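You operate a simulated robot arm through the tools that you are given. There is no shell and no other tool. Be economical: measure what you need, move in short steps, check, and stop when the job is done.

Carry out the task below with a simulated robot arm. There is one attempt and no reset: what you move stays moved.

TASK
Brush the dust off the circuit board under its clear cover.
Fine: power off first and left off; brush back, cover seated again.
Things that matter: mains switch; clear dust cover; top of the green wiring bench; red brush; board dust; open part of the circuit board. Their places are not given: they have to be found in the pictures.

It is judged by the outcome, as a careful person would: the job done as asked, and still so three seconds after it is handed in. It fails if anything else is knocked over, pushed out of place, dropped, spilled or broken.

THE ROBOT
A 6-joint arm with a two-finger parallel gripper, fixed in place. Base frame: the origin is at the foot of the arm, x ahead of it, y to its left, z up; the work surface is at about z = 0. Lengths are in mm, angles in degrees, forces in N, time in s.
With the tool pointing down near the work surface it reaches from about 140 to 580 mm from the base axis. Its first joint turns from -66.0 to 66.0 degrees. Payload 2.1 kg.
Tool frame: the origin (TCP) lies between the finger pads and is the grasp point; the fingertips stand 30 mm ahead of it; z points along the fingers, y is the line along which they close. The gripper opens to 94 mm. The fingers are 28 mm wide and 10 mm thick; the gripper's body (50 by 96 mm) begins 55 mm behind the TCP.
Orientation is that of the tool frame in the base frame, as a unit quaternion [w, x, y, z]. With the fingers straight down and closing along the base's y, the tool's x points along the base's -x, its y along +y and its z along -z.

THE INTERFACE
- The arm moves only by the tool servo_tool. Its argument "motion" is a list of rows, each a list of 7 numbers: the shift along the tool's x, y, z in mm, then the turn, a rotation vector about the tool's x, y, z in degrees, then the opening, from 0 (shut) to 1 (fully open). In form: [[x, y, z, ax, ay, az, fingers], ...]. A call has 1 to 8 rows; each row shifts and turns the commanded pose from where the row before left it, along the tool's axes as they then stand. A row lasts 0.2 s, in which the tool goes at most 50 mm and 8.6 degrees; a call with a longer step from one row to the next is refused whole, and so is a gripper value outside its range. A pose out of reach is approached as far as the arm can. The call stops where the force on the tool passes 70 N (or 10 N more than at its start, if that is more) or the arm is blocked; 0.2 s more then pass. The fingers move at their own pace (about 72 mm/s each) and stop on an object; they squeeze with about 37 N. The grip force told is the motor's: it shows also when the fingers shut on nothing. Time passes only in rows, and 0.2 s behind the last, so rows that do not move let the fingers close. It gives the time, the measured TCP pose, the force on the tool (base axes), the opening and the grip force at its end, in the units of the frame above (readings bear some noise).
- Cameras (640 x 400 px; columns grow to the right, rows downward): "scene" is fixed at [58.4, -370.7, 490.5]; the picture's right is [0.76, -0.65, 0.00], its down [-0.34, -0.39, -0.86] and it looks along [0.56, 0.65, -0.52] (base axes); focal length 237 px, centre (320, 200). "wrist" rides on the gripper at [-37, 0, -58] in the tool frame; the picture's right is [0.00, -1.00, 0.00], its down [0.97, 0.00, -0.24] and it looks along [0.24, 0.00, 0.97] (tool axes); focal length 218 px, centre (320, 200).
- snapshot(camera): a new picture of that camera. No time passes.
- probe_pixels(camera, pixels): for up to 12 pixels [column, row] of the newest picture of that camera ("zoom" is the newest enlarged one), the place [x, y, z] in the base frame of the surface seen there, good to about 2 mm. No time passes.
- zoom(camera, box): a new picture of the part [left, top, right, bottom] of that camera's present view, enlarged. No time passes.
- close_job(): hands the job in; it is judged then, once.

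Work in short steps. Measure before you move; look again where a grasp or a placing could have gone wrong, and mend it. You have 80 turns and 46 pictures in all, the two below and enlarged ones among them. Open the gripper and draw the arm clear of the work before you hand the job in, unless the task says otherwise; then end with one line.

The tools are called after ">>>" as a command line: name --pt "numbers of a row" for each row, then --argument value for the rest, lists and objects as JSON in quotes. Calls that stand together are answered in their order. servo_tool: Moves the arm, as the interface text tells. Its arguments: {"type":"object","properties":{"motion":{"type":"array","items":{"type":"array","items":{"type":"number"}}}},"required":["motion"]} The other tools are called the same way: snapshot (camera) takes a picture; probe_pixels (camera, pixels) gives the place of the surface under pixels of a picture; zoom (camera, box) takes an enlarged picture of a part of a camera's view; close_job () hands the job in.

At the start:

```text
t: 0.0
ee_pos: [297.8, 187.3, 413.6]
orientation: [0.001, 0.0, 1.0, 0.002]
wrist_force: [0.1, 0.2, 0.5]
grip_width: 94.3
finger_force: 0.1
```

scene: 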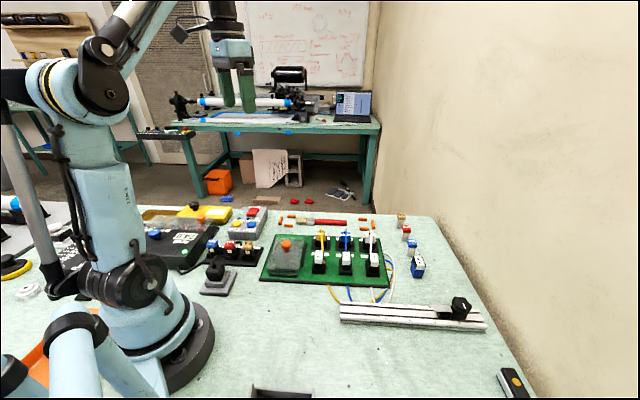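
wrist: 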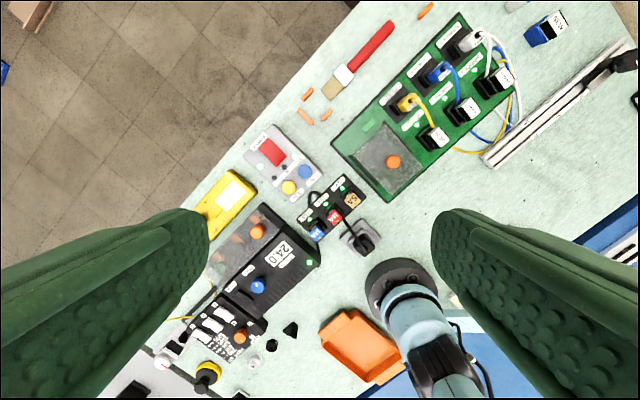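

I begin by enlarging the work area in both views to identify the switch, cover, brush and dust.

>>> zoom --camera "scene" --box '[190, 190, 430, 340]'

>>> zoom --camera "wrist" --box '[230, 0, 550, 200]'

>>> zoom --camera "wrist" --box '[130, 120, 450, 320]'

```text
2.67 times, centred on (310, 265) of scene
```

zoom: 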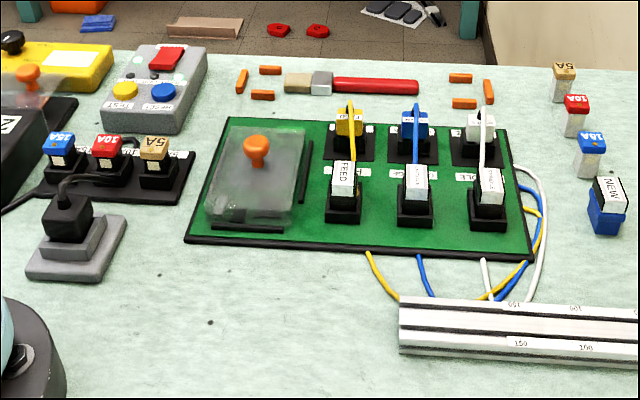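

```text
2.00 times, centred on (390, 100) of wrist
```

zoom: 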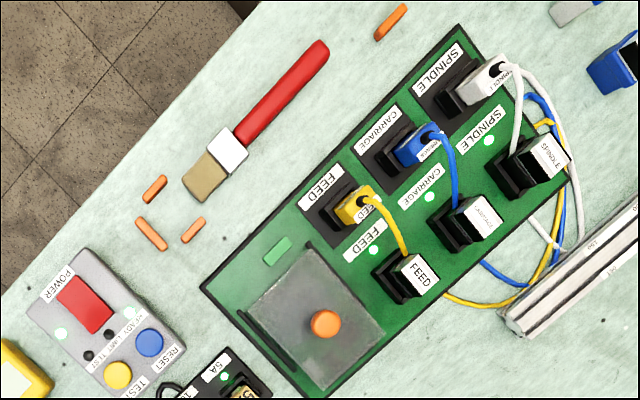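

```text
2.00 times, centred on (290, 220) of wrist
```

zoom: 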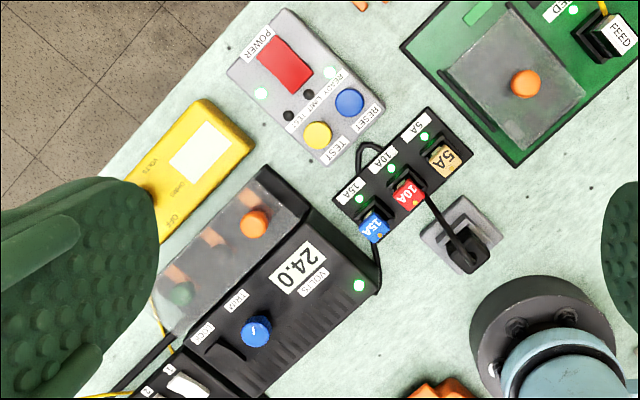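

The mains switch is probably the red POWER rocker, and the cover with the orange knob sits on the green bench. I'll measure these places.

>>> probe_pixels --camera "wrist" --pixels '[[392, 162], [355, 175], [407, 178], [384, 130], [388, 198], [272, 151], [290, 187], [344, 76], [370, 50], [334, 90], [258, 231], [362, 240]]'

>>> probe_pixels --camera "scene" --pixels '[[286, 243], [273, 262], [298, 262], [305, 243], [280, 240], [253, 212], [237, 223], [251, 226], [345, 222], [311, 221], [301, 221], [288, 281]]'

```text
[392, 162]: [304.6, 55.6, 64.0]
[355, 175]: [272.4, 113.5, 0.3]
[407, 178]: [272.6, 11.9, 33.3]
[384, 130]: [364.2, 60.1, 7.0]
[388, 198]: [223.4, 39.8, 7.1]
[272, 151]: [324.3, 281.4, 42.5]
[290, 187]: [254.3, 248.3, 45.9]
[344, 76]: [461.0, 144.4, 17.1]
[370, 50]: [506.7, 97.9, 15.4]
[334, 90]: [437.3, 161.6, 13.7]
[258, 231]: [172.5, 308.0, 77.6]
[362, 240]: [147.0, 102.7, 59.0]
```

```text
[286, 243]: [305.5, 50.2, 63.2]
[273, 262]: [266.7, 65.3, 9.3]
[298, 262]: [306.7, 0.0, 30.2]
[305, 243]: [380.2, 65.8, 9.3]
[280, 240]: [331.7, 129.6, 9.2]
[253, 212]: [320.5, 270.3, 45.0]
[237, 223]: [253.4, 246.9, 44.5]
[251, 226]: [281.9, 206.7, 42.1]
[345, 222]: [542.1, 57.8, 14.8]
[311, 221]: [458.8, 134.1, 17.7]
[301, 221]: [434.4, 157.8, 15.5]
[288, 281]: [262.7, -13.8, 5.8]
```

I move above the cover for a closer look.

>>> servo_tool --pt "-7 -26 30 0 0 0 1" --pt "-7 -26 30 0 0 0 1" --pt "-7 -26 30 0 0 0 1" --pt "-7 -26 30 0 0 0 1" --pt "-6 -24 30 0 0 0 1"

>>> snapshot --camera "wrist"

```text
t: 1.2
ee_pos: [332.7, 59.7, 261.7]
orientation: [0.001, -0.001, 1.0, 0.001]
wrist_force: [0.4, 0.1, -1.1]
grip_width: 94.0
finger_force: 0.1
```

```text
40 pictures are left
```

wrist: 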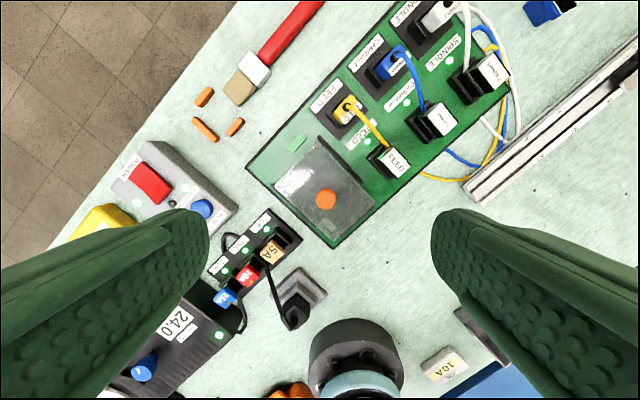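

>>> zoom --camera "wrist" --box '[232, 120, 424, 240]'

>>> zoom --camera "wrist" --box '[90, 110, 282, 230]'

>>> zoom --camera "scene" --box '[250, 215, 330, 295]'

```text
3.33 times, centred on (328, 180) of wrist
```

zoom: 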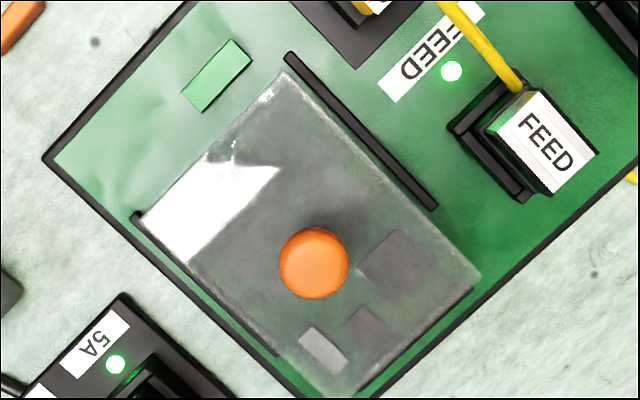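

```text
3.33 times, centred on (186, 170) of wrist
```

zoom: 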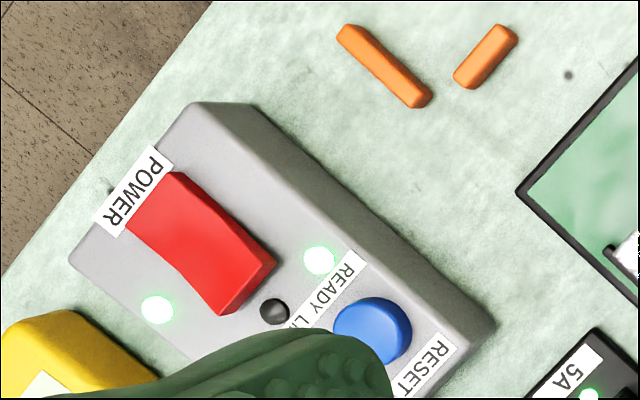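

```text
5.00 times, centred on (290, 255) of scene
```

zoom: 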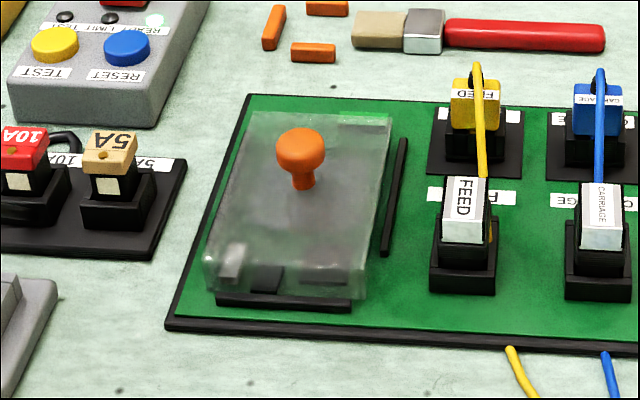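

Probe the rocker's tilt and the cover geometry in fine detail.

>>> zoom --camera "wrist" --box '[110, 140, 206, 200]'

>>> probe_pixels --camera "wrist" --pixels '[[136, 173], [144, 172], [149, 179], [154, 186], [159, 192], [164, 195], [154, 150], [185, 183], [320, 139], [374, 205], [332, 237], [276, 187]]'

>>> probe_pixels --camera "wrist" --pixels '[[326, 199], [306, 180], [325, 165], [355, 200], [335, 225], [340, 152], [361, 181], [296, 142], [318, 222], [254, 168], [235, 90], [255, 68]]'

```text
6.67 times, centred on (158, 170) of wrist
```

zoom: 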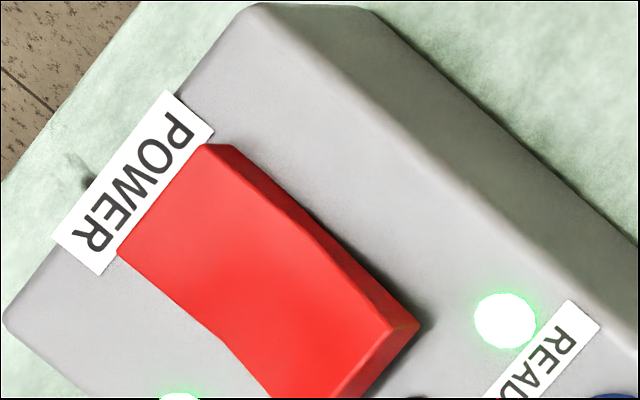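

```text
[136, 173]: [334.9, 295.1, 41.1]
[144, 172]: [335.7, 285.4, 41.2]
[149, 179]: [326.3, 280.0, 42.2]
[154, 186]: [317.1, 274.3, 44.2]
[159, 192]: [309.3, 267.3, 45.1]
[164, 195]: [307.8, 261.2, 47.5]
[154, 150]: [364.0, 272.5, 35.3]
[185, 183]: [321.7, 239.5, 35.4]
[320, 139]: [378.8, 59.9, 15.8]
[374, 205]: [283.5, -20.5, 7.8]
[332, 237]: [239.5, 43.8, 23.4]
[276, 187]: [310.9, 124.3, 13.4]
```

```text
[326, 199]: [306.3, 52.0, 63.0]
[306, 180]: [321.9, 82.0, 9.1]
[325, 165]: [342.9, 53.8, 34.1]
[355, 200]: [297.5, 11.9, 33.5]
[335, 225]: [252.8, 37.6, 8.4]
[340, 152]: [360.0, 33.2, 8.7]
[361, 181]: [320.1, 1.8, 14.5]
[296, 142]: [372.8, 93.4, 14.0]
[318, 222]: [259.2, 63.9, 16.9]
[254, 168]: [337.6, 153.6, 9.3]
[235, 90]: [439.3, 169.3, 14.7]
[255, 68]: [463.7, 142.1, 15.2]
```

The rocker is raised at the end nearest the lamp (z≈48 at about (307,260)), with the POWER-label end low (z≈41), and the lamps are lit. I turn the tool 45° to match the bench and shut the fingers, then go above the raised end.

>>> servo_tool --pt "0 0 0 0 0 7.5 0" --pt "0 0 0 0 0 7.5 0" --pt "0 0 0 0 0 7.5 0" --pt "0 0 0 0 0 7.5 0" --pt "0 0 0 0 0 7.5 0" --pt "0 0 0 0 0 7.5 0"

>>> servo_tool --pt "26.6 21.3 25.3 0 0 0 0" --pt "26.6 21.3 25.3 0 0 0 0" --pt "26.6 21.3 25.3 0 0 0 0" --pt "26.6 21.3 25.3 0 0 0 0" --pt "26.6 21.3 25.3 0 0 0 0" --pt "26.6 21.3 25.3 0 0 0 0"

>>> snapshot --camera "wrist"

>>> zoom --camera "scene" --box '[190, 170, 310, 245]'

```text
t: 2.6
ee_pos: [332.2, 58.8, 262.9]
orientation: [0.0, 0.384, 0.923, 0.001]
wrist_force: [0.6, -0.7, 0.2]
grip_width: 0.0
finger_force: 33.1
```

```text
t: 4.0
ee_pos: [308.9, 264.4, 109.8]
orientation: [0.0, 0.383, 0.924, 0.001]
wrist_force: [0.2, 0.2, -0.6]
grip_width: 0.0
finger_force: 32.9
```

```text
35 pictures are left
```

wrist: 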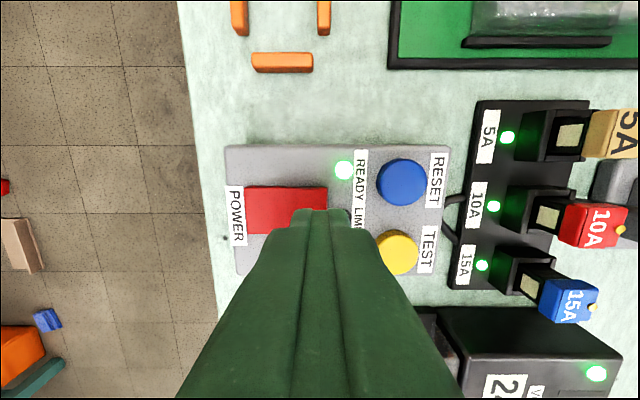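

```text
5.33 times, centred on (250, 208) of scene
```

zoom: 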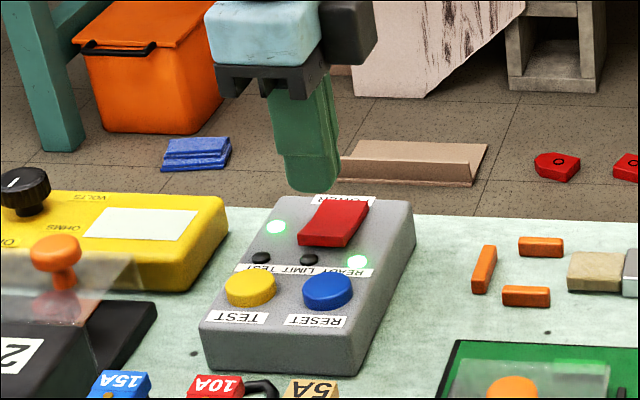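

The tool is aligned with the box. I probe the rocker's ends to fix the press point.

>>> probe_pixels --camera "wrist" --pixels '[[249, 190], [249, 230], [320, 189], [324, 207], [300, 200], [280, 210], [325, 193], [310, 190]]'

```text
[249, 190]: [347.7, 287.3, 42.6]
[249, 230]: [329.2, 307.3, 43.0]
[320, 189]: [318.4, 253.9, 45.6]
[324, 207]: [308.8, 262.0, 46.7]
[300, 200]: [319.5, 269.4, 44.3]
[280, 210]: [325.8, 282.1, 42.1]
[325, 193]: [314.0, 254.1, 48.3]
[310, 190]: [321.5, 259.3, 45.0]
```

The raised end's centre is about (307,263). I shift 3 mm inward and press down gradually.

>>> servo_tool --pt "0 3 10 0 0 0 0" --pt "0 0 12 0 0 0 0" --pt "0 0 8 0 0 0 0" --pt "0 0 3 0 0 0 0" --pt "0 0 3 0 0 0 0" --pt "0 0 3 0 0 0 0"

>>> zoom --camera "scene" --box '[190, 170, 310, 245]'

```text
t: 5.4
ee_pos: [310.9, 266.2, 73.7]
orientation: [0.0, 0.382, 0.924, 0.001]
wrist_force: [-2.9, -2.2, 37.8]
grip_width: 0.0
finger_force: 32.6
```

```text
5.33 times, centred on (250, 208) of scene
```

zoom: 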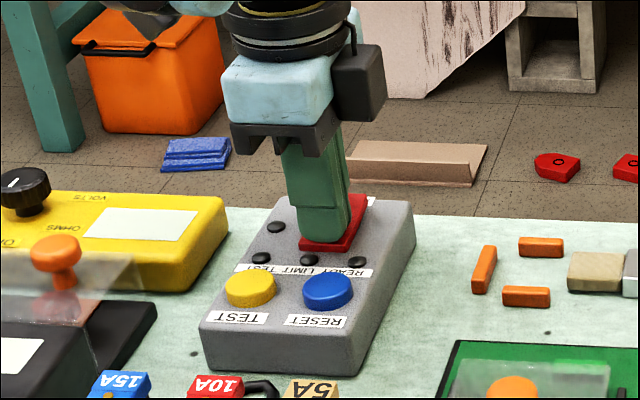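

The lamps are dark and the rocker has flipped, so power is off. I lift away and go above the cover knob.

>>> servo_tool --pt "0 0 -38 0 0 0 0" --pt "0 0 -40 0 0 0 0.5" --pt "-29.7 -31.1 0 0 0 0 0.5" --pt "-29.7 -31.1 0 0 0 0 0.5" --pt "-29.7 -31.1 0 0 0 0 0.5" --pt "-29.7 -31.1 0 0 0 0 0.5" --pt "-29.7 -31.1 0 0 0 0 0.5"

>>> snapshot --camera "wrist"

>>> snapshot --camera "scene"

```text
t: 7.0
ee_pos: [306.5, 52.1, 150.4]
orientation: [0.0, 0.382, 0.924, 0.001]
wrist_force: [0.8, 0.5, 0.0]
grip_width: 46.9
finger_force: 0.1
```

```text
32 pictures are left
```

wrist: 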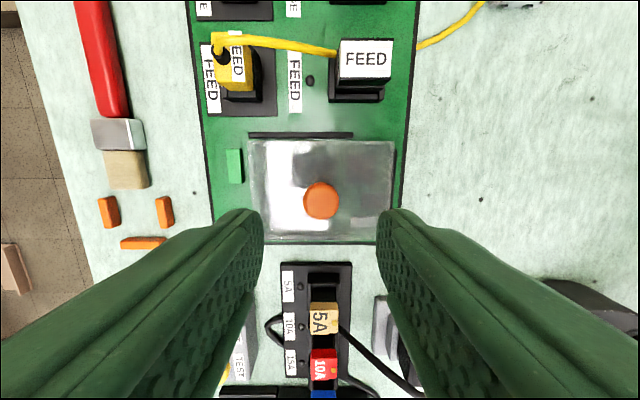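

```text
31 pictures are left
```

scene: 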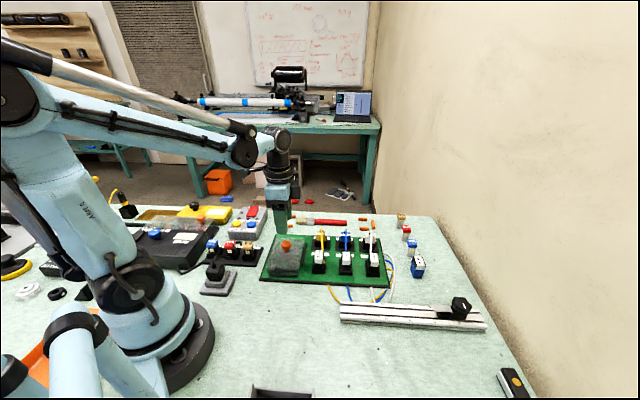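

I probe the knob edges, cover edges, ribs and the free table area to the right of the bench for setting the cover down.

>>> probe_pixels --camera "wrist" --pixels '[[305, 200], [336, 200], [321, 185], [321, 215], [300, 135], [405, 200], [450, 100], [450, 220], [580, 100], [600, 220], [470, 20], [390, 150]]'

>>> probe_pixels --camera "scene" --pixels '[[341, 320], [341, 305], [230, 292], [250, 300], [290, 310], [330, 287], [300, 340], [215, 270]]'

```text
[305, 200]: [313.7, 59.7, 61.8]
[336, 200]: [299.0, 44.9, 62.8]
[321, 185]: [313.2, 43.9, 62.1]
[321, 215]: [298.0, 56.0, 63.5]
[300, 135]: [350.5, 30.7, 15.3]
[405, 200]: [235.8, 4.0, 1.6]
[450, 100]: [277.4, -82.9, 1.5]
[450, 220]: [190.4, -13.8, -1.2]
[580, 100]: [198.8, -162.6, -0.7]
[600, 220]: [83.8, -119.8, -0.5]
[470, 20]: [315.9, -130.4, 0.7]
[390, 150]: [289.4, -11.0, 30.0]
```

```text
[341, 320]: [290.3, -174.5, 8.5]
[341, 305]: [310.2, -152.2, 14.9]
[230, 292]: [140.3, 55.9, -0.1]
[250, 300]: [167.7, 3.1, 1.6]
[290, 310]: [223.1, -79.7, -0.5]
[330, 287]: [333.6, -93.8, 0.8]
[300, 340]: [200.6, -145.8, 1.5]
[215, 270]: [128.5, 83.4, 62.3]
```

The knob centre is about (306,51.5), top z 63. I descend so the tips stay about 6 mm above the cover's top, then close on the knob.

>>> servo_tool --pt "0 0 30 0 0 0 0.5" --pt "0 0 30 0 0 0 0.5" --pt "0 0 19 0 0 0 0.5" --pt "0 0 0 0 0 0 0" --pt "0 0 0 0 0 0 0" --pt "0 0 0 0 0 0 0"

>>> snapshot --camera "wrist"

```text
t: 8.4
ee_pos: [307.2, 50.9, 70.8]
orientation: [0.001, 0.382, 0.924, 0.001]
wrist_force: [0.0, -0.8, -0.1]
grip_width: 23.9
finger_force: 36.9
```

```text
30 pictures are left
```

wrist: 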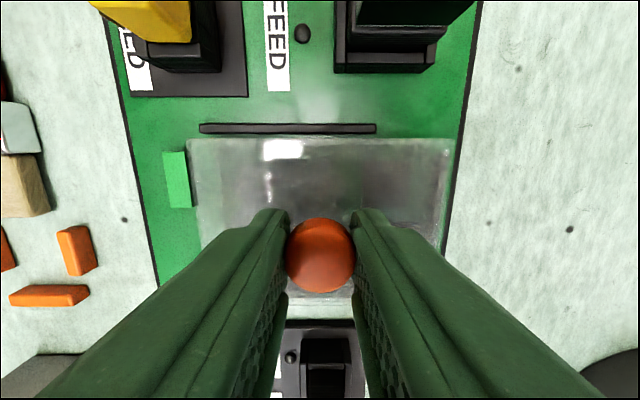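

The knob is gripped (23.9 mm). I lift straight up.

>>> servo_tool --pt "0 0 -10 0 0 0 0" --pt "0 0 -20 0 0 0 0" --pt "0 0 -25 0 0 0 0" --pt "0 0 -25 0 0 0 0"

>>> zoom --camera "scene" --box '[220, 190, 380, 310]'

```text
t: 9.4
ee_pos: [305.5, 50.4, 151.4]
orientation: [0.0, 0.382, 0.924, 0.001]
wrist_force: [-0.4, -0.3, 0.0]
grip_width: 24.2
finger_force: 37.1
```

```text
3.33 times, centred on (300, 250) of scene
```

zoom: 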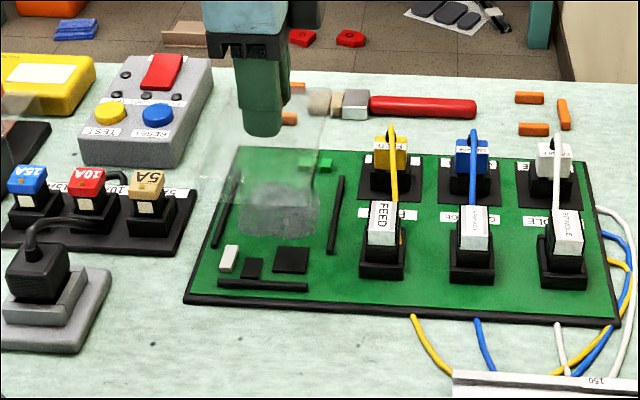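

The cover is off and the dust patch is visible on the board. I carry the cover to the free table right of the bench.

>>> servo_tool --pt "-10 -32 0 0 0 0 0" --pt "-10 -32 0 0 0 0 0" --pt "-10 -32 0 0 0 0 0" --pt "-10 -32 0 0 0 0 0" --pt "-10 -32 0 0 0 0 0" --pt "0 0 40 0 0 0 0" --pt "0 0 25 0 0 0 0" --pt "0 0 12 0 0 0 0"

>>> snapshot --camera "scene"

```text
t: 11.2
ee_pos: [228.9, -98.2, 72.5]
orientation: [0.0, 0.382, 0.924, 0.001]
wrist_force: [-0.1, -0.5, -1.3]
grip_width: 24.0
finger_force: 37.0
```

```text
28 pictures are left
```

scene: 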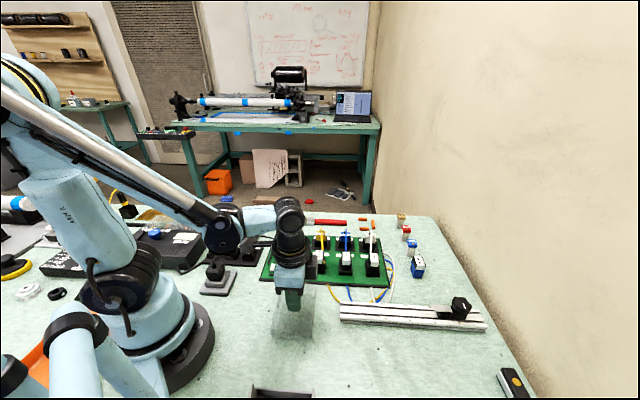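

The space below is clear; I lower gently to contact.

>>> servo_tool --pt "0 0 4 0 0 0 0" --pt "0 0 2 0 0 0 0" --pt "0 0 2 0 0 0 0" --pt "0 0 0 0 0 0 0"

```text
t: 12.2
ee_pos: [229.4, -97.7, 64.6]
orientation: [0.0, 0.383, 0.924, 0.001]
wrist_force: [-0.7, 0.5, -0.7]
grip_width: 24.0
finger_force: 37.1
```

>>> servo_tool --pt "0 0 1.5 0 0 0 0" --pt "0 0 0 0 0 0 0"

>>> zoom --camera "scene" --box '[250, 270, 350, 350]'

```text
t: 12.8
ee_pos: [227.8, -97.9, 64.4]
orientation: [0.0, 0.383, 0.924, 0.0]
wrist_force: [-0.1, 0.1, -1.3]
grip_width: 24.3
finger_force: 37.9
```

```text
5.00 times, centred on (300, 310) of scene
```

zoom: 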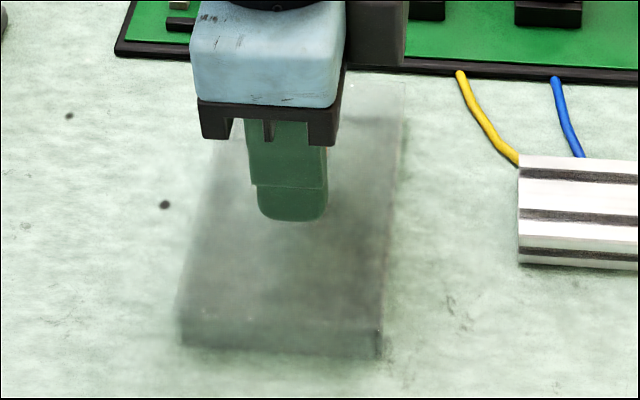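

It seems almost down; I lower slightly more until force shows.

>>> servo_tool --pt "0 0 1.5 0 0 0 0" --pt "0 0 1 0 0 0 0" --pt "0 0 0 0 0 0 0"

```text
t: 13.6
ee_pos: [230.5, -98.1, 61.6]
orientation: [0.0, 0.383, 0.924, 0.0]
wrist_force: [-5.1, -0.7, 32.4]
grip_width: 24.1
finger_force: 37.2
```

Contact (32 N). I ease off 1 mm, open, and rise.

>>> servo_tool --pt "0 0 -1.2 0 0 0 0" --pt "0 0 0 0 0 0 0.5" --pt "0 0 0 0 0 0 0.5" --pt "0 0 0 0 0 0 0.5" --pt "0 0 -30 0 0 0 0.5" --pt "0 0 -40 0 0 0 0.5" --pt "0 0 -40 0 0 0 0.5"

>>> snapshot --camera "scene"

```text
t: 15.2
ee_pos: [228.8, -97.2, 173.1]
orientation: [0.0, 0.382, 0.924, 0.0]
wrist_force: [-0.2, 0.7, 0.5]
grip_width: 46.9
finger_force: 0.0
```

```text
26 pictures are left
```

scene: 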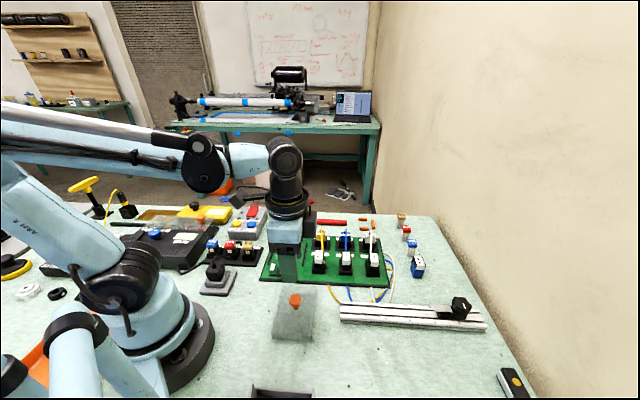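

The cover stands safely on the table. I move above the board to look at the dust.

>>> servo_tool --pt "3.7 32 -11 0 0 0 1" --pt "3.7 32 -11 0 0 0 1" --pt "3.7 32 -11 0 0 0 1" --pt "3.7 32 -11 0 0 0 1" --pt "3.7 32 -11 0 0 0 1"

>>> snapshot --camera "wrist"

>>> zoom --camera "wrist" --box '[224, 130, 416, 250]'

>>> zoom --camera "wrist" --box '[40, 0, 232, 210]'

```text
t: 16.4
ee_pos: [328.8, 28.7, 228.0]
orientation: [0.001, 0.383, 0.924, 0.001]
wrist_force: [1.2, -0.2, 1.1]
grip_width: 93.9
finger_force: 0.2
```

```text
25 pictures are left
```

wrist: 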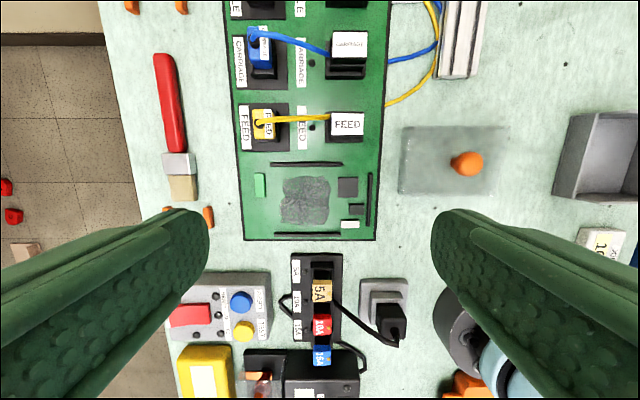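

```text
3.33 times, centred on (320, 190) of wrist
```

zoom: 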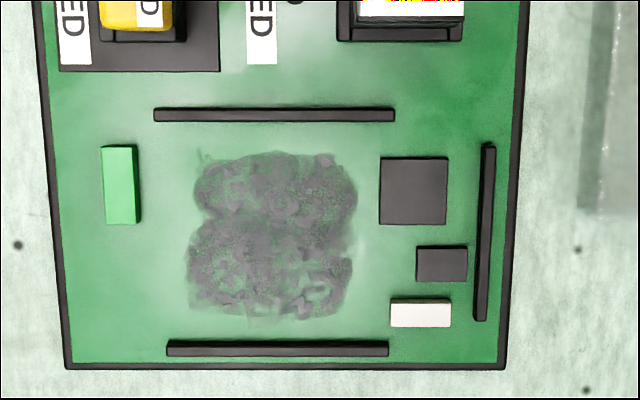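

```text
1.90 times, centred on (136, 105) of wrist
```

zoom: 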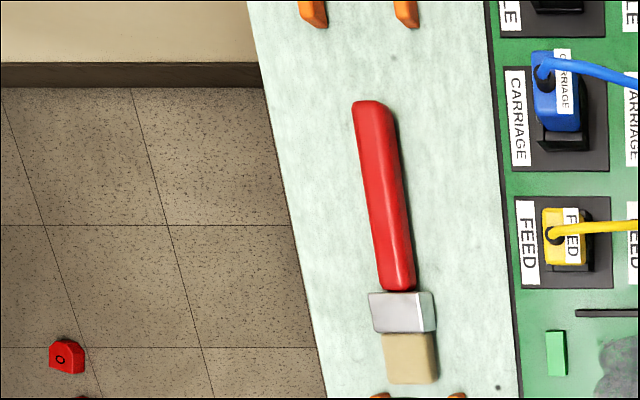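

Dust lies between the ribs. I measure the dust extents, rib and plug heights, chips and the brush.

>>> probe_pixels --camera "wrist" --pixels '[[282, 178], [330, 180], [282, 222], [330, 224], [306, 164], [306, 234], [345, 187], [356, 209], [259, 184], [348, 125], [264, 122], [300, 118]]'

>>> probe_pixels --camera "wrist" --pixels '[[165, 57], [170, 100], [166, 100], [180, 100], [177, 148], [164, 155], [194, 155], [172, 177], [195, 177], [172, 200], [195, 200], [190, 165]]'

>>> probe_pixels --camera "wrist" --pixels '[[132, 6], [181, 6], [208, 217], [168, 210], [156, 58], [172, 54], [160, 120], [185, 120], [222, 120], [140, 140], [468, 163], [348, 224]]'

```text
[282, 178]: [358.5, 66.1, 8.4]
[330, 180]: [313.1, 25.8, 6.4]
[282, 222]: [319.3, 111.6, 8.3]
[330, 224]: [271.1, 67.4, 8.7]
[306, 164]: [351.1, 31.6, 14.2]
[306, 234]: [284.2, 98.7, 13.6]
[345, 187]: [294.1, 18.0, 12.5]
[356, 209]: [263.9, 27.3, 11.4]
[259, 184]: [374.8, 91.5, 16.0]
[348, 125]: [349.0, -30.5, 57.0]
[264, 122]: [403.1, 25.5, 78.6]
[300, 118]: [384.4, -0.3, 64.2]
```

```text
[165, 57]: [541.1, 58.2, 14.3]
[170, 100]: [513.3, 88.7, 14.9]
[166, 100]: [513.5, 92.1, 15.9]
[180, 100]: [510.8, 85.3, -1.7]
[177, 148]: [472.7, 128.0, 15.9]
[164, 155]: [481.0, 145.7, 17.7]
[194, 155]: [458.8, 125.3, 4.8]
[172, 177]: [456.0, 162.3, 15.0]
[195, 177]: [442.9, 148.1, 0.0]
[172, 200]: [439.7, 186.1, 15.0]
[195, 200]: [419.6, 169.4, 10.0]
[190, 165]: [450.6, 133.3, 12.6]
```

```text
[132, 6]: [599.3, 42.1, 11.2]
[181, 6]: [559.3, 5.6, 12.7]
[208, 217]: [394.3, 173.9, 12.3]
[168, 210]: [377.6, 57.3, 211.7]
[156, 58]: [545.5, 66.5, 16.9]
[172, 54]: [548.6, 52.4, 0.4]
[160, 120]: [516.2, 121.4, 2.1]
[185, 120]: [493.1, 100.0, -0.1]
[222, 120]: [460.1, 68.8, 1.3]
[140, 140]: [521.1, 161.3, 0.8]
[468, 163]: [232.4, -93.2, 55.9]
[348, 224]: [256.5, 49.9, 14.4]
```

In bench coordinates (u=(x+y)/√2, v=(x−y)/√2) the dust spans u 240–305, v 144–206. The FEED plugs stand up to z≈78 beside it, so I'll brush with the handle pointing to +u. First I go above the brush handle near the ferrule, about (488,118).

>>> servo_tool --pt "-10 35.2 20 0 0 0 0.5" --pt "-10 35.2 20 0 0 0 0.5" --pt "-10 35.2 20 0 0 0 0.5" --pt "-10 35.2 20 0 0 0 0.5" --pt "-10 35.2 20 0 0 0 0.5"

>>> snapshot --camera "wrist"

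```text
t: 17.6
ee_pos: [489.3, 118.4, 128.2]
orientation: [0.001, 0.383, 0.924, 0.001]
wrist_force: [0.2, -0.2, 0.3]
grip_width: 47.1
finger_force: 0.2
```

```text
22 pictures are left
```

wrist: 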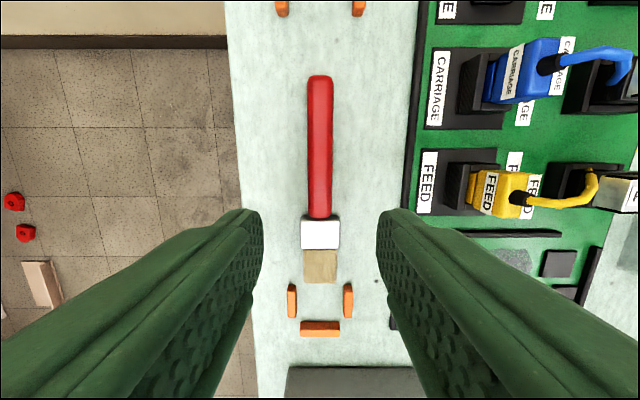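

The brush is centred between the fingers. I descend to tips about 4 mm above the table and close on the handle.

>>> servo_tool --pt "0 0 35 0 0 0 0.5" --pt "0 0 35 0 0 0 0.5" --pt "0 0 16 0 0 0 0.5" --pt "0 0 8 0 0 0 0.5" --pt "0 0 0 0 0 0 0" --pt "0 0 0 0 0 0 0" --pt "0 0 0 0 0 0 0"

>>> snapshot --camera "wrist"

```text
t: 19.2
ee_pos: [489.3, 118.8, 34.9]
orientation: [0.001, 0.383, 0.924, 0.001]
wrist_force: [-0.4, -0.8, -0.6]
grip_width: 18.6
finger_force: 36.9
```

```text
21 pictures are left
```

wrist: 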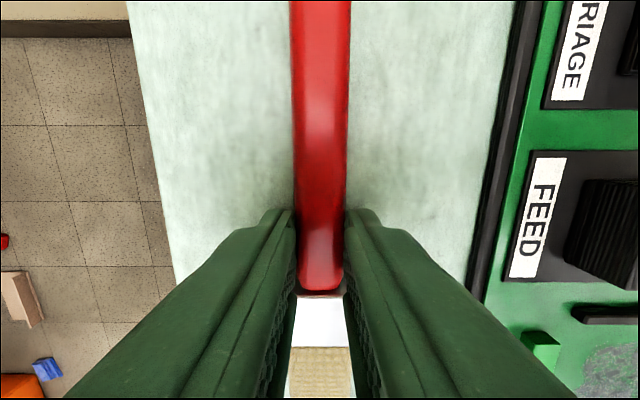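

Gripped at 18.6 mm. I lift clear, then turn −90° about the tool axis so the bristles point toward −u.

>>> servo_tool --pt "0 0 -20 0 0 0 0" --pt "0 0 -35 0 0 0 0" --pt "0 0 -40 0 0 0 0" --pt "0 0 -40 0 0 0 0"

>>> servo_tool --pt "0 0 0 0 0 -7.5 0" --pt "0 0 0 0 0 -7.5 0" --pt "0 0 0 0 0 -7.5 0" --pt "0 0 0 0 0 -7.5 0" --pt "0 0 0 0 0 -7.5 0" --pt "0 0 0 0 0 -7.5 0"

>>> servo_tool --pt "0 0 0 0 0 -7.5 0" --pt "0 0 0 0 0 -7.5 0" --pt "0 0 0 0 0 -7.5 0" --pt "0 0 0 0 0 -7.5 0" --pt "0 0 0 0 0 -7.5 0" --pt "0 0 0 0 0 -7.5 0"

>>> snapshot --camera "scene"

```text
t: 20.2
ee_pos: [488.3, 116.9, 170.5]
orientation: [0.0, 0.383, 0.924, 0.001]
wrist_force: [0.7, 0.3, -0.7]
grip_width: 18.7
finger_force: 37.2
```

```text
t: 21.6
ee_pos: [488.6, 117.6, 168.8]
orientation: [0.001, -0.001, 1.0, 0.001]
wrist_force: [-0.6, -0.1, -0.2]
grip_width: 18.6
finger_force: 37.0
```

```text
t: 23.0
ee_pos: [488.5, 118.1, 169.3]
orientation: [0.001, -0.384, 0.923, 0.0]
wrist_force: [-0.1, -0.4, -0.8]
grip_width: 18.7
finger_force: 37.1
```

```text
20 pictures are left
```

scene: 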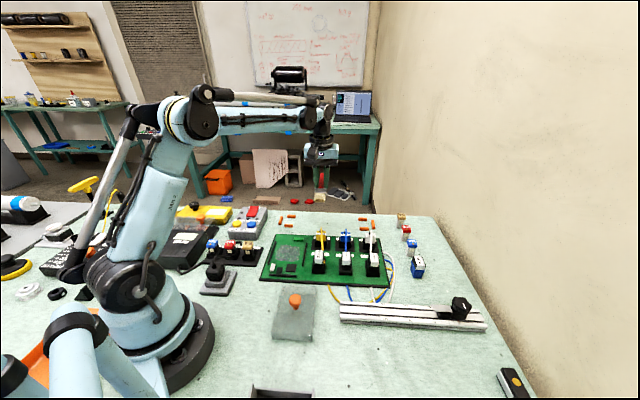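

Next I go over the first lane (v≈157), tilt the brush 25° bristles-down, and descend to just above the board.

>>> servo_tool --pt "32 26.2 0 0 0 0 0" --pt "32 26.2 0 0 0 0 0" --pt "32 26.2 0 0 0 0 0" --pt "32 26.2 0 0 0 0 0" --pt "0 0 0 0 -8.33 0 0" --pt "0 0 0 0 -8.33 0 0" --pt "0 0 0 0 -8.34 0 0"

>>> servo_tool --pt "12.7 0 27.2 0 0 0 0" --pt "12.7 0 27.2 0 0 0 0" --pt "8.5 0 18 0 0 0 0"

>>> zoom --camera "scene" --box '[220, 190, 380, 310]'

```text
t: 24.6
ee_pos: [323.7, 101.9, 169.5]
orientation: [0.202, -0.373, 0.902, 0.083]
wrist_force: [0.6, 0.1, -0.5]
grip_width: 18.6
finger_force: 36.9
```

```text
t: 25.4
ee_pos: [324.2, 101.0, 88.7]
orientation: [0.201, -0.374, 0.902, 0.083]
wrist_force: [-0.6, -0.6, -0.3]
grip_width: 18.5
finger_force: 37.0
```

```text
3.33 times, centred on (300, 250) of scene
```

zoom: 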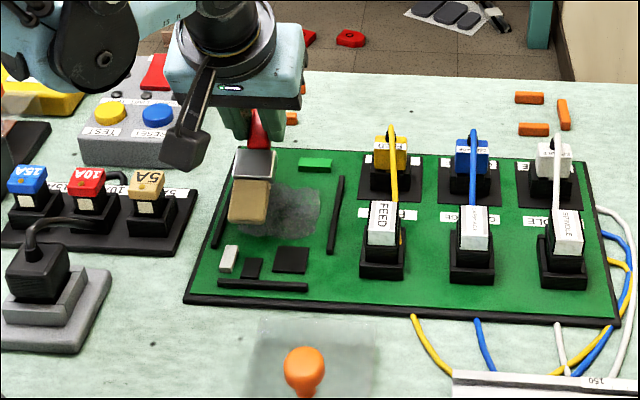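

The bristles hang over the near part of the dust. I lower in small steps to feel for contact.

>>> servo_tool --pt "3.4 0 7.2 0 0 0 0" --pt "1.7 0 3.6 0 0 0 0" --pt "0.85 0 1.8 0 0 0 0" --pt "0 0 0 0 0 0 0"

>>> zoom --camera "scene" --box '[250, 210, 330, 270]'

```text
t: 26.4
ee_pos: [323.9, 102.0, 75.5]
orientation: [0.201, -0.374, 0.902, 0.083]
wrist_force: [0.4, -0.7, -0.8]
grip_width: 18.9
finger_force: 36.5
```

```text
6.67 times, centred on (290, 240) of scene
```

zoom: 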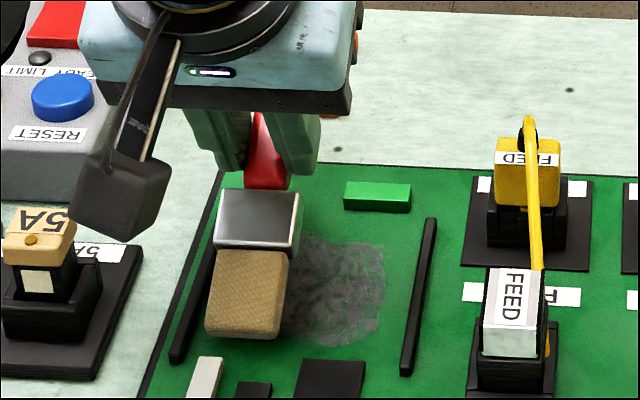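

Not in contact yet; continue lowering in 2 mm steps.

>>> servo_tool --pt "0.85 0 1.8 0 0 0 0" --pt "0 0 0 0 0 0 0"

>>> servo_tool --pt "0.85 0 1.8 0 0 0 0" --pt "0 0 0 0 0 0 0"

>>> servo_tool --pt "0.63 0 1.36 0 0 0 0" --pt "0 0 0 0 0 0 0"

```text
t: 27.0
ee_pos: [323.7, 101.9, 73.5]
orientation: [0.2, -0.373, 0.902, 0.083]
wrist_force: [0.0, 0.5, 0.2]
grip_width: 18.7
finger_force: 37.1
```

```text
t: 27.6
ee_pos: [324.0, 100.3, 71.2]
orientation: [0.201, -0.374, 0.902, 0.084]
wrist_force: [3.1, 2.0, 14.1]
grip_width: 18.8
finger_force: 37.1
```

```text
t: 28.2
ee_pos: [324.7, 102.4, 70.3]
orientation: [0.201, -0.374, 0.902, 0.083]
wrist_force: [6.1, 4.5, 15.9]
grip_width: 18.5
finger_force: 37.0
```

Contact at about 16 N. I pull the first stroke along +u.

>>> servo_tool --pt "-10.9 0 5.07 0 0 0 0" --pt "-10.9 0 5.07 0 0 0 0" --pt "-10.9 0 5.07 0 0 0 0" --pt "-10.9 0 5.07 0 0 0 0" --pt "-10.9 0 5.07 0 0 0 0" --pt "-10.9 0 5.07 0 0 0 0"

>>> zoom --camera "scene" --box '[250, 210, 330, 270]'

```text
t: 29.6
ee_pos: [376.0, 152.1, 69.2]
orientation: [0.201, -0.375, 0.901, 0.084]
wrist_force: [0.2, -0.7, 0.0]
grip_width: 18.5
finger_force: 37.2
```

```text
6.67 times, centred on (290, 240) of scene
```

zoom: 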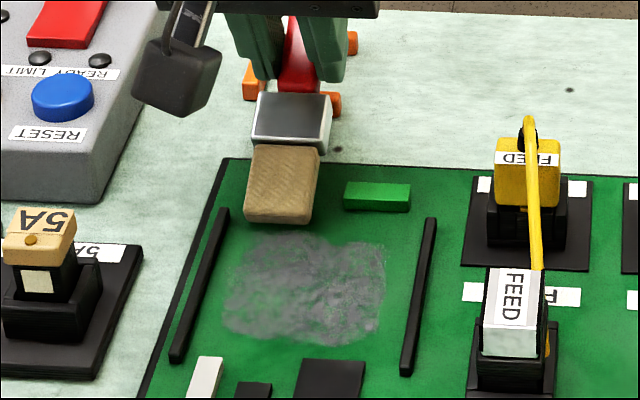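

The dust is still there and the force has gone to zero, so the earlier touch was likely on the white component. I lower further here to find the board.

>>> servo_tool --pt "0.85 0 1.8 0 0 0 0" --pt "0 0 0 0 0 0 0"

>>> servo_tool --pt "0.63 0 1.36 0 0 0 0" --pt "0 0 0 0 0 0 0"

>>> servo_tool --pt "0.63 0 1.36 0 0 0 0" --pt "0 0 0 0 0 0 0"

```text
t: 30.2
ee_pos: [376.0, 153.1, 69.2]
orientation: [0.202, -0.374, 0.901, 0.083]
wrist_force: [3.0, 2.5, 14.7]
grip_width: 18.8
finger_force: 36.7
```

```text
t: 30.8
ee_pos: [375.8, 153.1, 66.9]
orientation: [0.201, -0.374, 0.901, 0.084]
wrist_force: [4.8, 4.8, 14.5]
grip_width: 18.8
finger_force: 37.2
```

```text
t: 31.4
ee_pos: [374.3, 151.9, 64.8]
orientation: [0.2, -0.374, 0.902, 0.083]
wrist_force: [4.5, 4.0, 14.7]
grip_width: 18.8
finger_force: 37.1
```

>>> zoom --camera "scene" --box '[250, 190, 330, 250]'

>>> snapshot --camera "wrist"

```text
6.67 times, centred on (290, 220) of scene
```

zoom: 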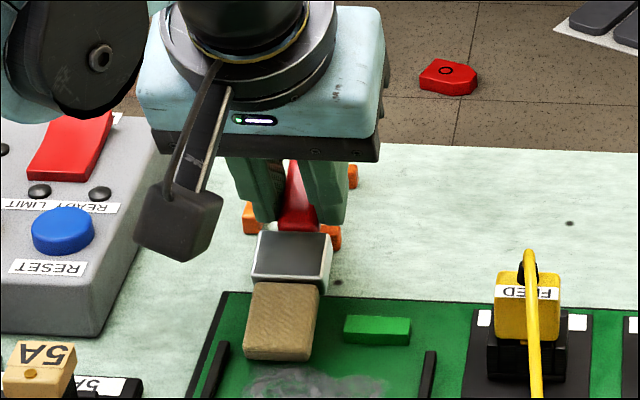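

```text
15 pictures are left
```

wrist: 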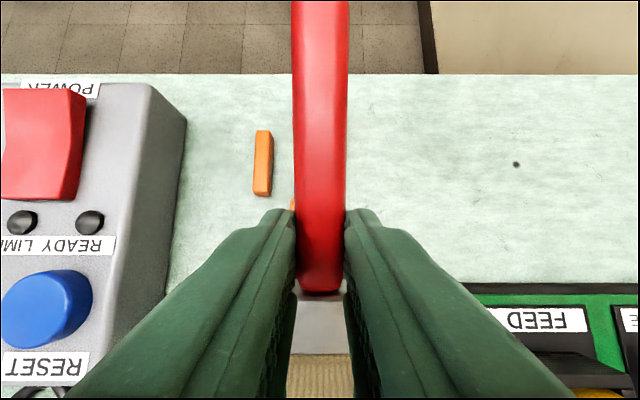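

The bristles are now pressing steadily (≈15 N) on the open board. I stroke back along −u at this height and check.

>>> servo_tool --pt "10.9 0 -5.07 0 0 0 0" --pt "10.9 0 -5.07 0 0 0 0" --pt "10.9 0 -5.07 0 0 0 0" --pt "10.9 0 -5.07 0 0 0 0" --pt "10.9 0 -5.07 0 0 0 0"

>>> zoom --camera "scene" --box '[250, 210, 330, 270]'

```text
t: 32.6
ee_pos: [332.6, 109.4, 65.1]
orientation: [0.2, -0.373, 0.902, 0.082]
wrist_force: [2.1, 1.3, 4.5]
grip_width: 18.6
finger_force: 37.1
```

```text
6.67 times, centred on (290, 240) of scene
```

zoom: 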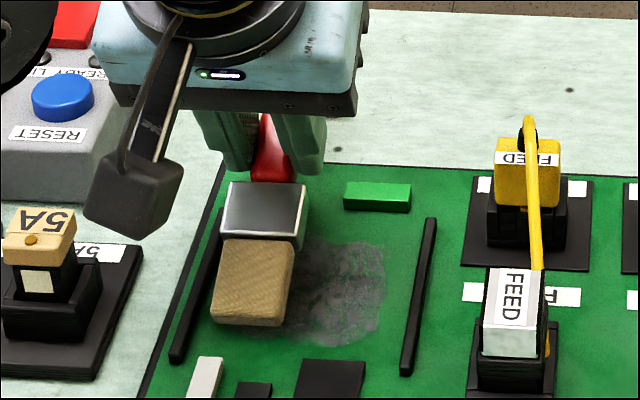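

I lower 1 mm more and continue: finish toward the near edge, step to the middle lane and pull, step to the last lane and push.

>>> servo_tool --pt "7.7 0 -2.5 0 0 0 0" --pt "0 -20 0 0 0 0 0" --pt "-10.9 0 5.07 0 0 0 0" --pt "-10.9 0 5.07 0 0 0 0" --pt "-10.9 0 5.07 0 0 0 0" --pt "-10.9 0 5.07 0 0 0 0" --pt "-10.9 0 5.07 0 0 0 0" --pt "-9 0 4.2 0 0 0 0"

>>> zoom --camera "scene" --box '[250, 210, 330, 270]'

```text
t: 34.4
ee_pos: [389.4, 139.7, 63.5]
orientation: [0.201, -0.373, 0.902, 0.083]
wrist_force: [-0.8, -1.9, 3.4]
grip_width: 18.8
finger_force: 37.1
```

```text
6.67 times, centred on (290, 240) of scene
```

zoom: 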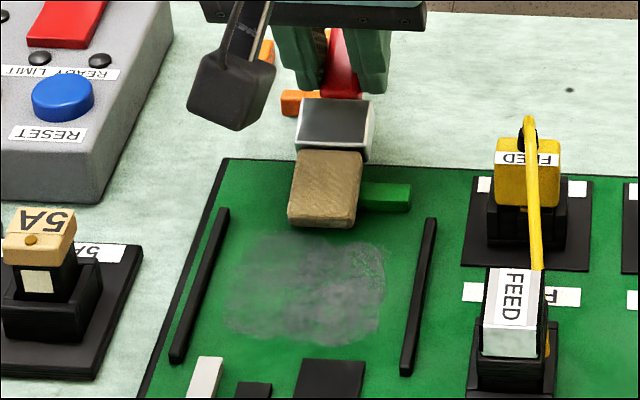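

The dust is fading with each pass. I carry on with further strokes, keeping the far lane short of the green connector.

>>> servo_tool --pt "14.0 0 -5.4 0 0 0 0" --pt "13.6 0 -6.34 0 0 0 0" --pt "13.6 0 -6.34 0 0 0 0" --pt "13.6 0 -6.34 0 0 0 0" --pt "6 0 -2.8 0 0 0 0" --pt "0 -20 0 0 0 0 0" --pt "-14.5 0 6.76 0 0 0 0" --pt "-14.5 0 6.76 0 0 0 0"

>>> servo_tool --pt "-14.5 0 6.76 0 0 0 0" --pt "-3.6 0 1.7 0 0 0 0" --pt "13.6 0 -6.34 0 0 0 0" --pt "13.6 0 -6.34 0 0 0 0" --pt "13.6 0 -6.34 0 0 0 0" --pt "7 0 -3.3 0 0 0 0" --pt "-13.6 0 6.34 0 0 0 0" --pt "-13.6 0 6.34 0 0 0 0"

>>> zoom --camera "scene" --box '[250, 210, 330, 270]'

```text
t: 36.2
ee_pos: [381.6, 101.7, 62.9]
orientation: [0.201, -0.374, 0.901, 0.083]
wrist_force: [0.4, -0.3, 0.1]
grip_width: 18.6
finger_force: 37.2
```

```text
t: 38.0
ee_pos: [378.7, 100.0, 62.2]
orientation: [0.201, -0.373, 0.902, 0.083]
wrist_force: [0.1, -0.4, 0.0]
grip_width: 18.5
finger_force: 37.3
```

```text
6.67 times, centred on (290, 240) of scene
```

zoom: 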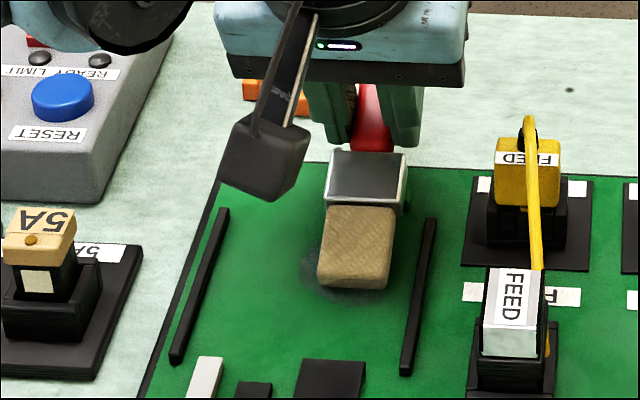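

Only a small remnant remains around the bristles. I lower 2 mm and do another pass over the far and middle lanes.

>>> servo_tool --pt "0.85 0 1.8 0 0 0 0" --pt "-13.6 0 6.34 0 0 0 0" --pt "-9 0 4.2 0 0 0 0" --pt "0 14 0 0 0 0 0" --pt "13.6 0 -6.34 0 0 0 0" --pt "13.6 0 -6.34 0 0 0 0" --pt "13.6 0 -6.34 0 0 0 0" --pt "10 0 -4.66 0 0 0 0"

>>> servo_tool --pt "0 -17 0 0 0 0 0" --pt "-13.6 0 6.34 0 0 0 0" --pt "-13.6 0 6.34 0 0 0 0" --pt "-13.6 0 6.34 0 0 0 0" --pt "0 18 0 0 0 0 0" --pt "13.6 0 -6.34 0 0 0 0" --pt "13.6 0 -6.34 0 0 0 0" --pt "13.6 0 -6.34 0 0 0 0"

>>> servo_tool --pt "-16.9 0 -36.2 0 0 0 0" --pt "-16.9 0 -36.2 0 0 0 0" --pt "-27 0 12.7 0 0 0 0" --pt "-36 0 16.9 0 0 0 0"

>>> zoom --camera "scene" --box '[230, 180, 350, 270]'

```text
t: 39.8
ee_pos: [347.2, 87.6, 59.4]
orientation: [0.201, -0.373, 0.902, 0.082]
wrist_force: [2.8, 2.0, 7.3]
grip_width: 18.5
finger_force: 36.7
```

```text
t: 41.6
ee_pos: [345.2, 88.2, 61.0]
orientation: [0.201, -0.374, 0.901, 0.084]
wrist_force: [-0.5, -0.5, -0.4]
grip_width: 18.7
finger_force: 37.1
```

```text
t: 42.6
ee_pos: [395.0, 137.2, 142.1]
orientation: [0.201, -0.373, 0.902, 0.083]
wrist_force: [-0.7, 0.9, 0.4]
grip_width: 18.5
finger_force: 36.9
```

```text
4.44 times, centred on (290, 225) of scene
```

zoom: 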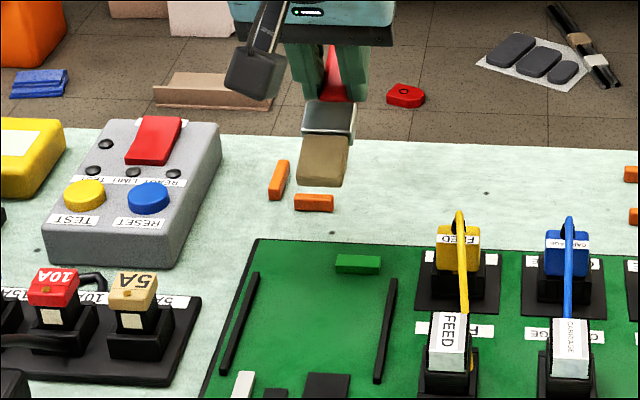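

The board is clean. I level the tool again, raise it, and turn back +90° for returning the brush.

>>> servo_tool --pt "0 0 0 0 8.33 0 0" --pt "0 0 0 0 8.33 0 0" --pt "0 0 0 0 8.34 0 0" --pt "-37 0 -10 0 0 0 0" --pt "-16 -26.7 -10 0 0 0 0" --pt "0 -26.7 -8 0 0 0 0" --pt "0 -26.7 0 0 0 0 0"

>>> servo_tool --pt "0 0 0 0 0 7.5 0" --pt "0 0 0 0 0 7.5 0" --pt "0 0 0 0 0 7.5 0" --pt "0 0 0 0 0 7.5 0" --pt "0 0 0 0 0 7.5 0" --pt "0 0 0 0 0 7.5 0"

>>> servo_tool --pt "0 0 0 0 0 7.5 0" --pt "0 0 0 0 0 7.5 0" --pt "0 0 0 0 0 7.5 0" --pt "0 0 0 0 0 7.5 0" --pt "0 0 0 0 0 7.5 0" --pt "0 0 0 0 0 7.5 0"

>>> zoom --camera "scene" --box '[250, 130, 400, 240]'

>>> snapshot --camera "wrist"

```text
t: 44.2
ee_pos: [489.3, 118.2, 168.1]
orientation: [0.001, -0.383, 0.924, 0.0]
wrist_force: [-0.6, -0.1, -0.3]
grip_width: 18.6
finger_force: 36.7
```

```text
t: 45.6
ee_pos: [489.1, 117.3, 167.8]
orientation: [0.001, 0.001, 1.0, 0.002]
wrist_force: [0.2, 0.0, 0.1]
grip_width: 18.8
finger_force: 37.6
```

```text
t: 47.0
ee_pos: [489.5, 117.7, 168.4]
orientation: [0.001, 0.383, 0.924, 0.001]
wrist_force: [0.0, -0.9, 0.2]
grip_width: 18.6
finger_force: 37.3
```

```text
3.64 times, centred on (325, 185) of scene
```

zoom: 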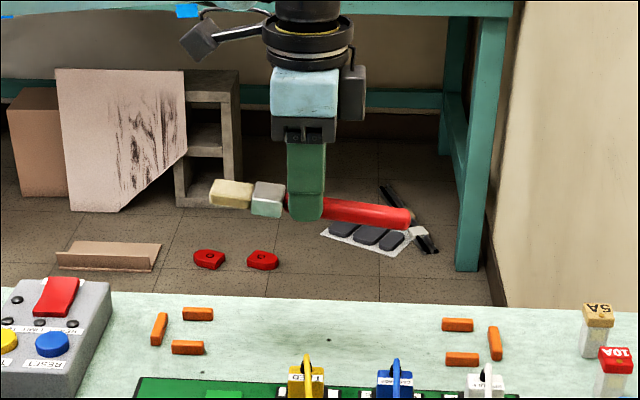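

```text
9 pictures are left
```

wrist: 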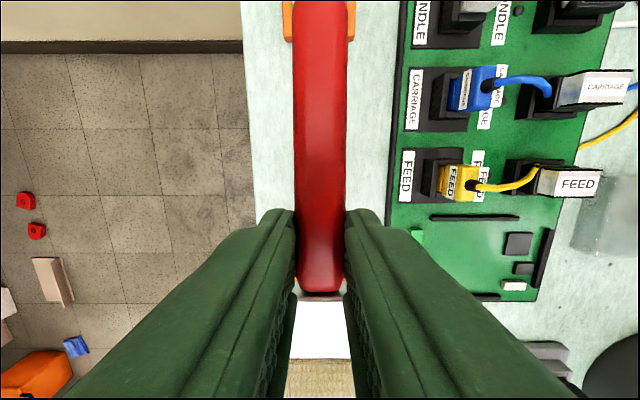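

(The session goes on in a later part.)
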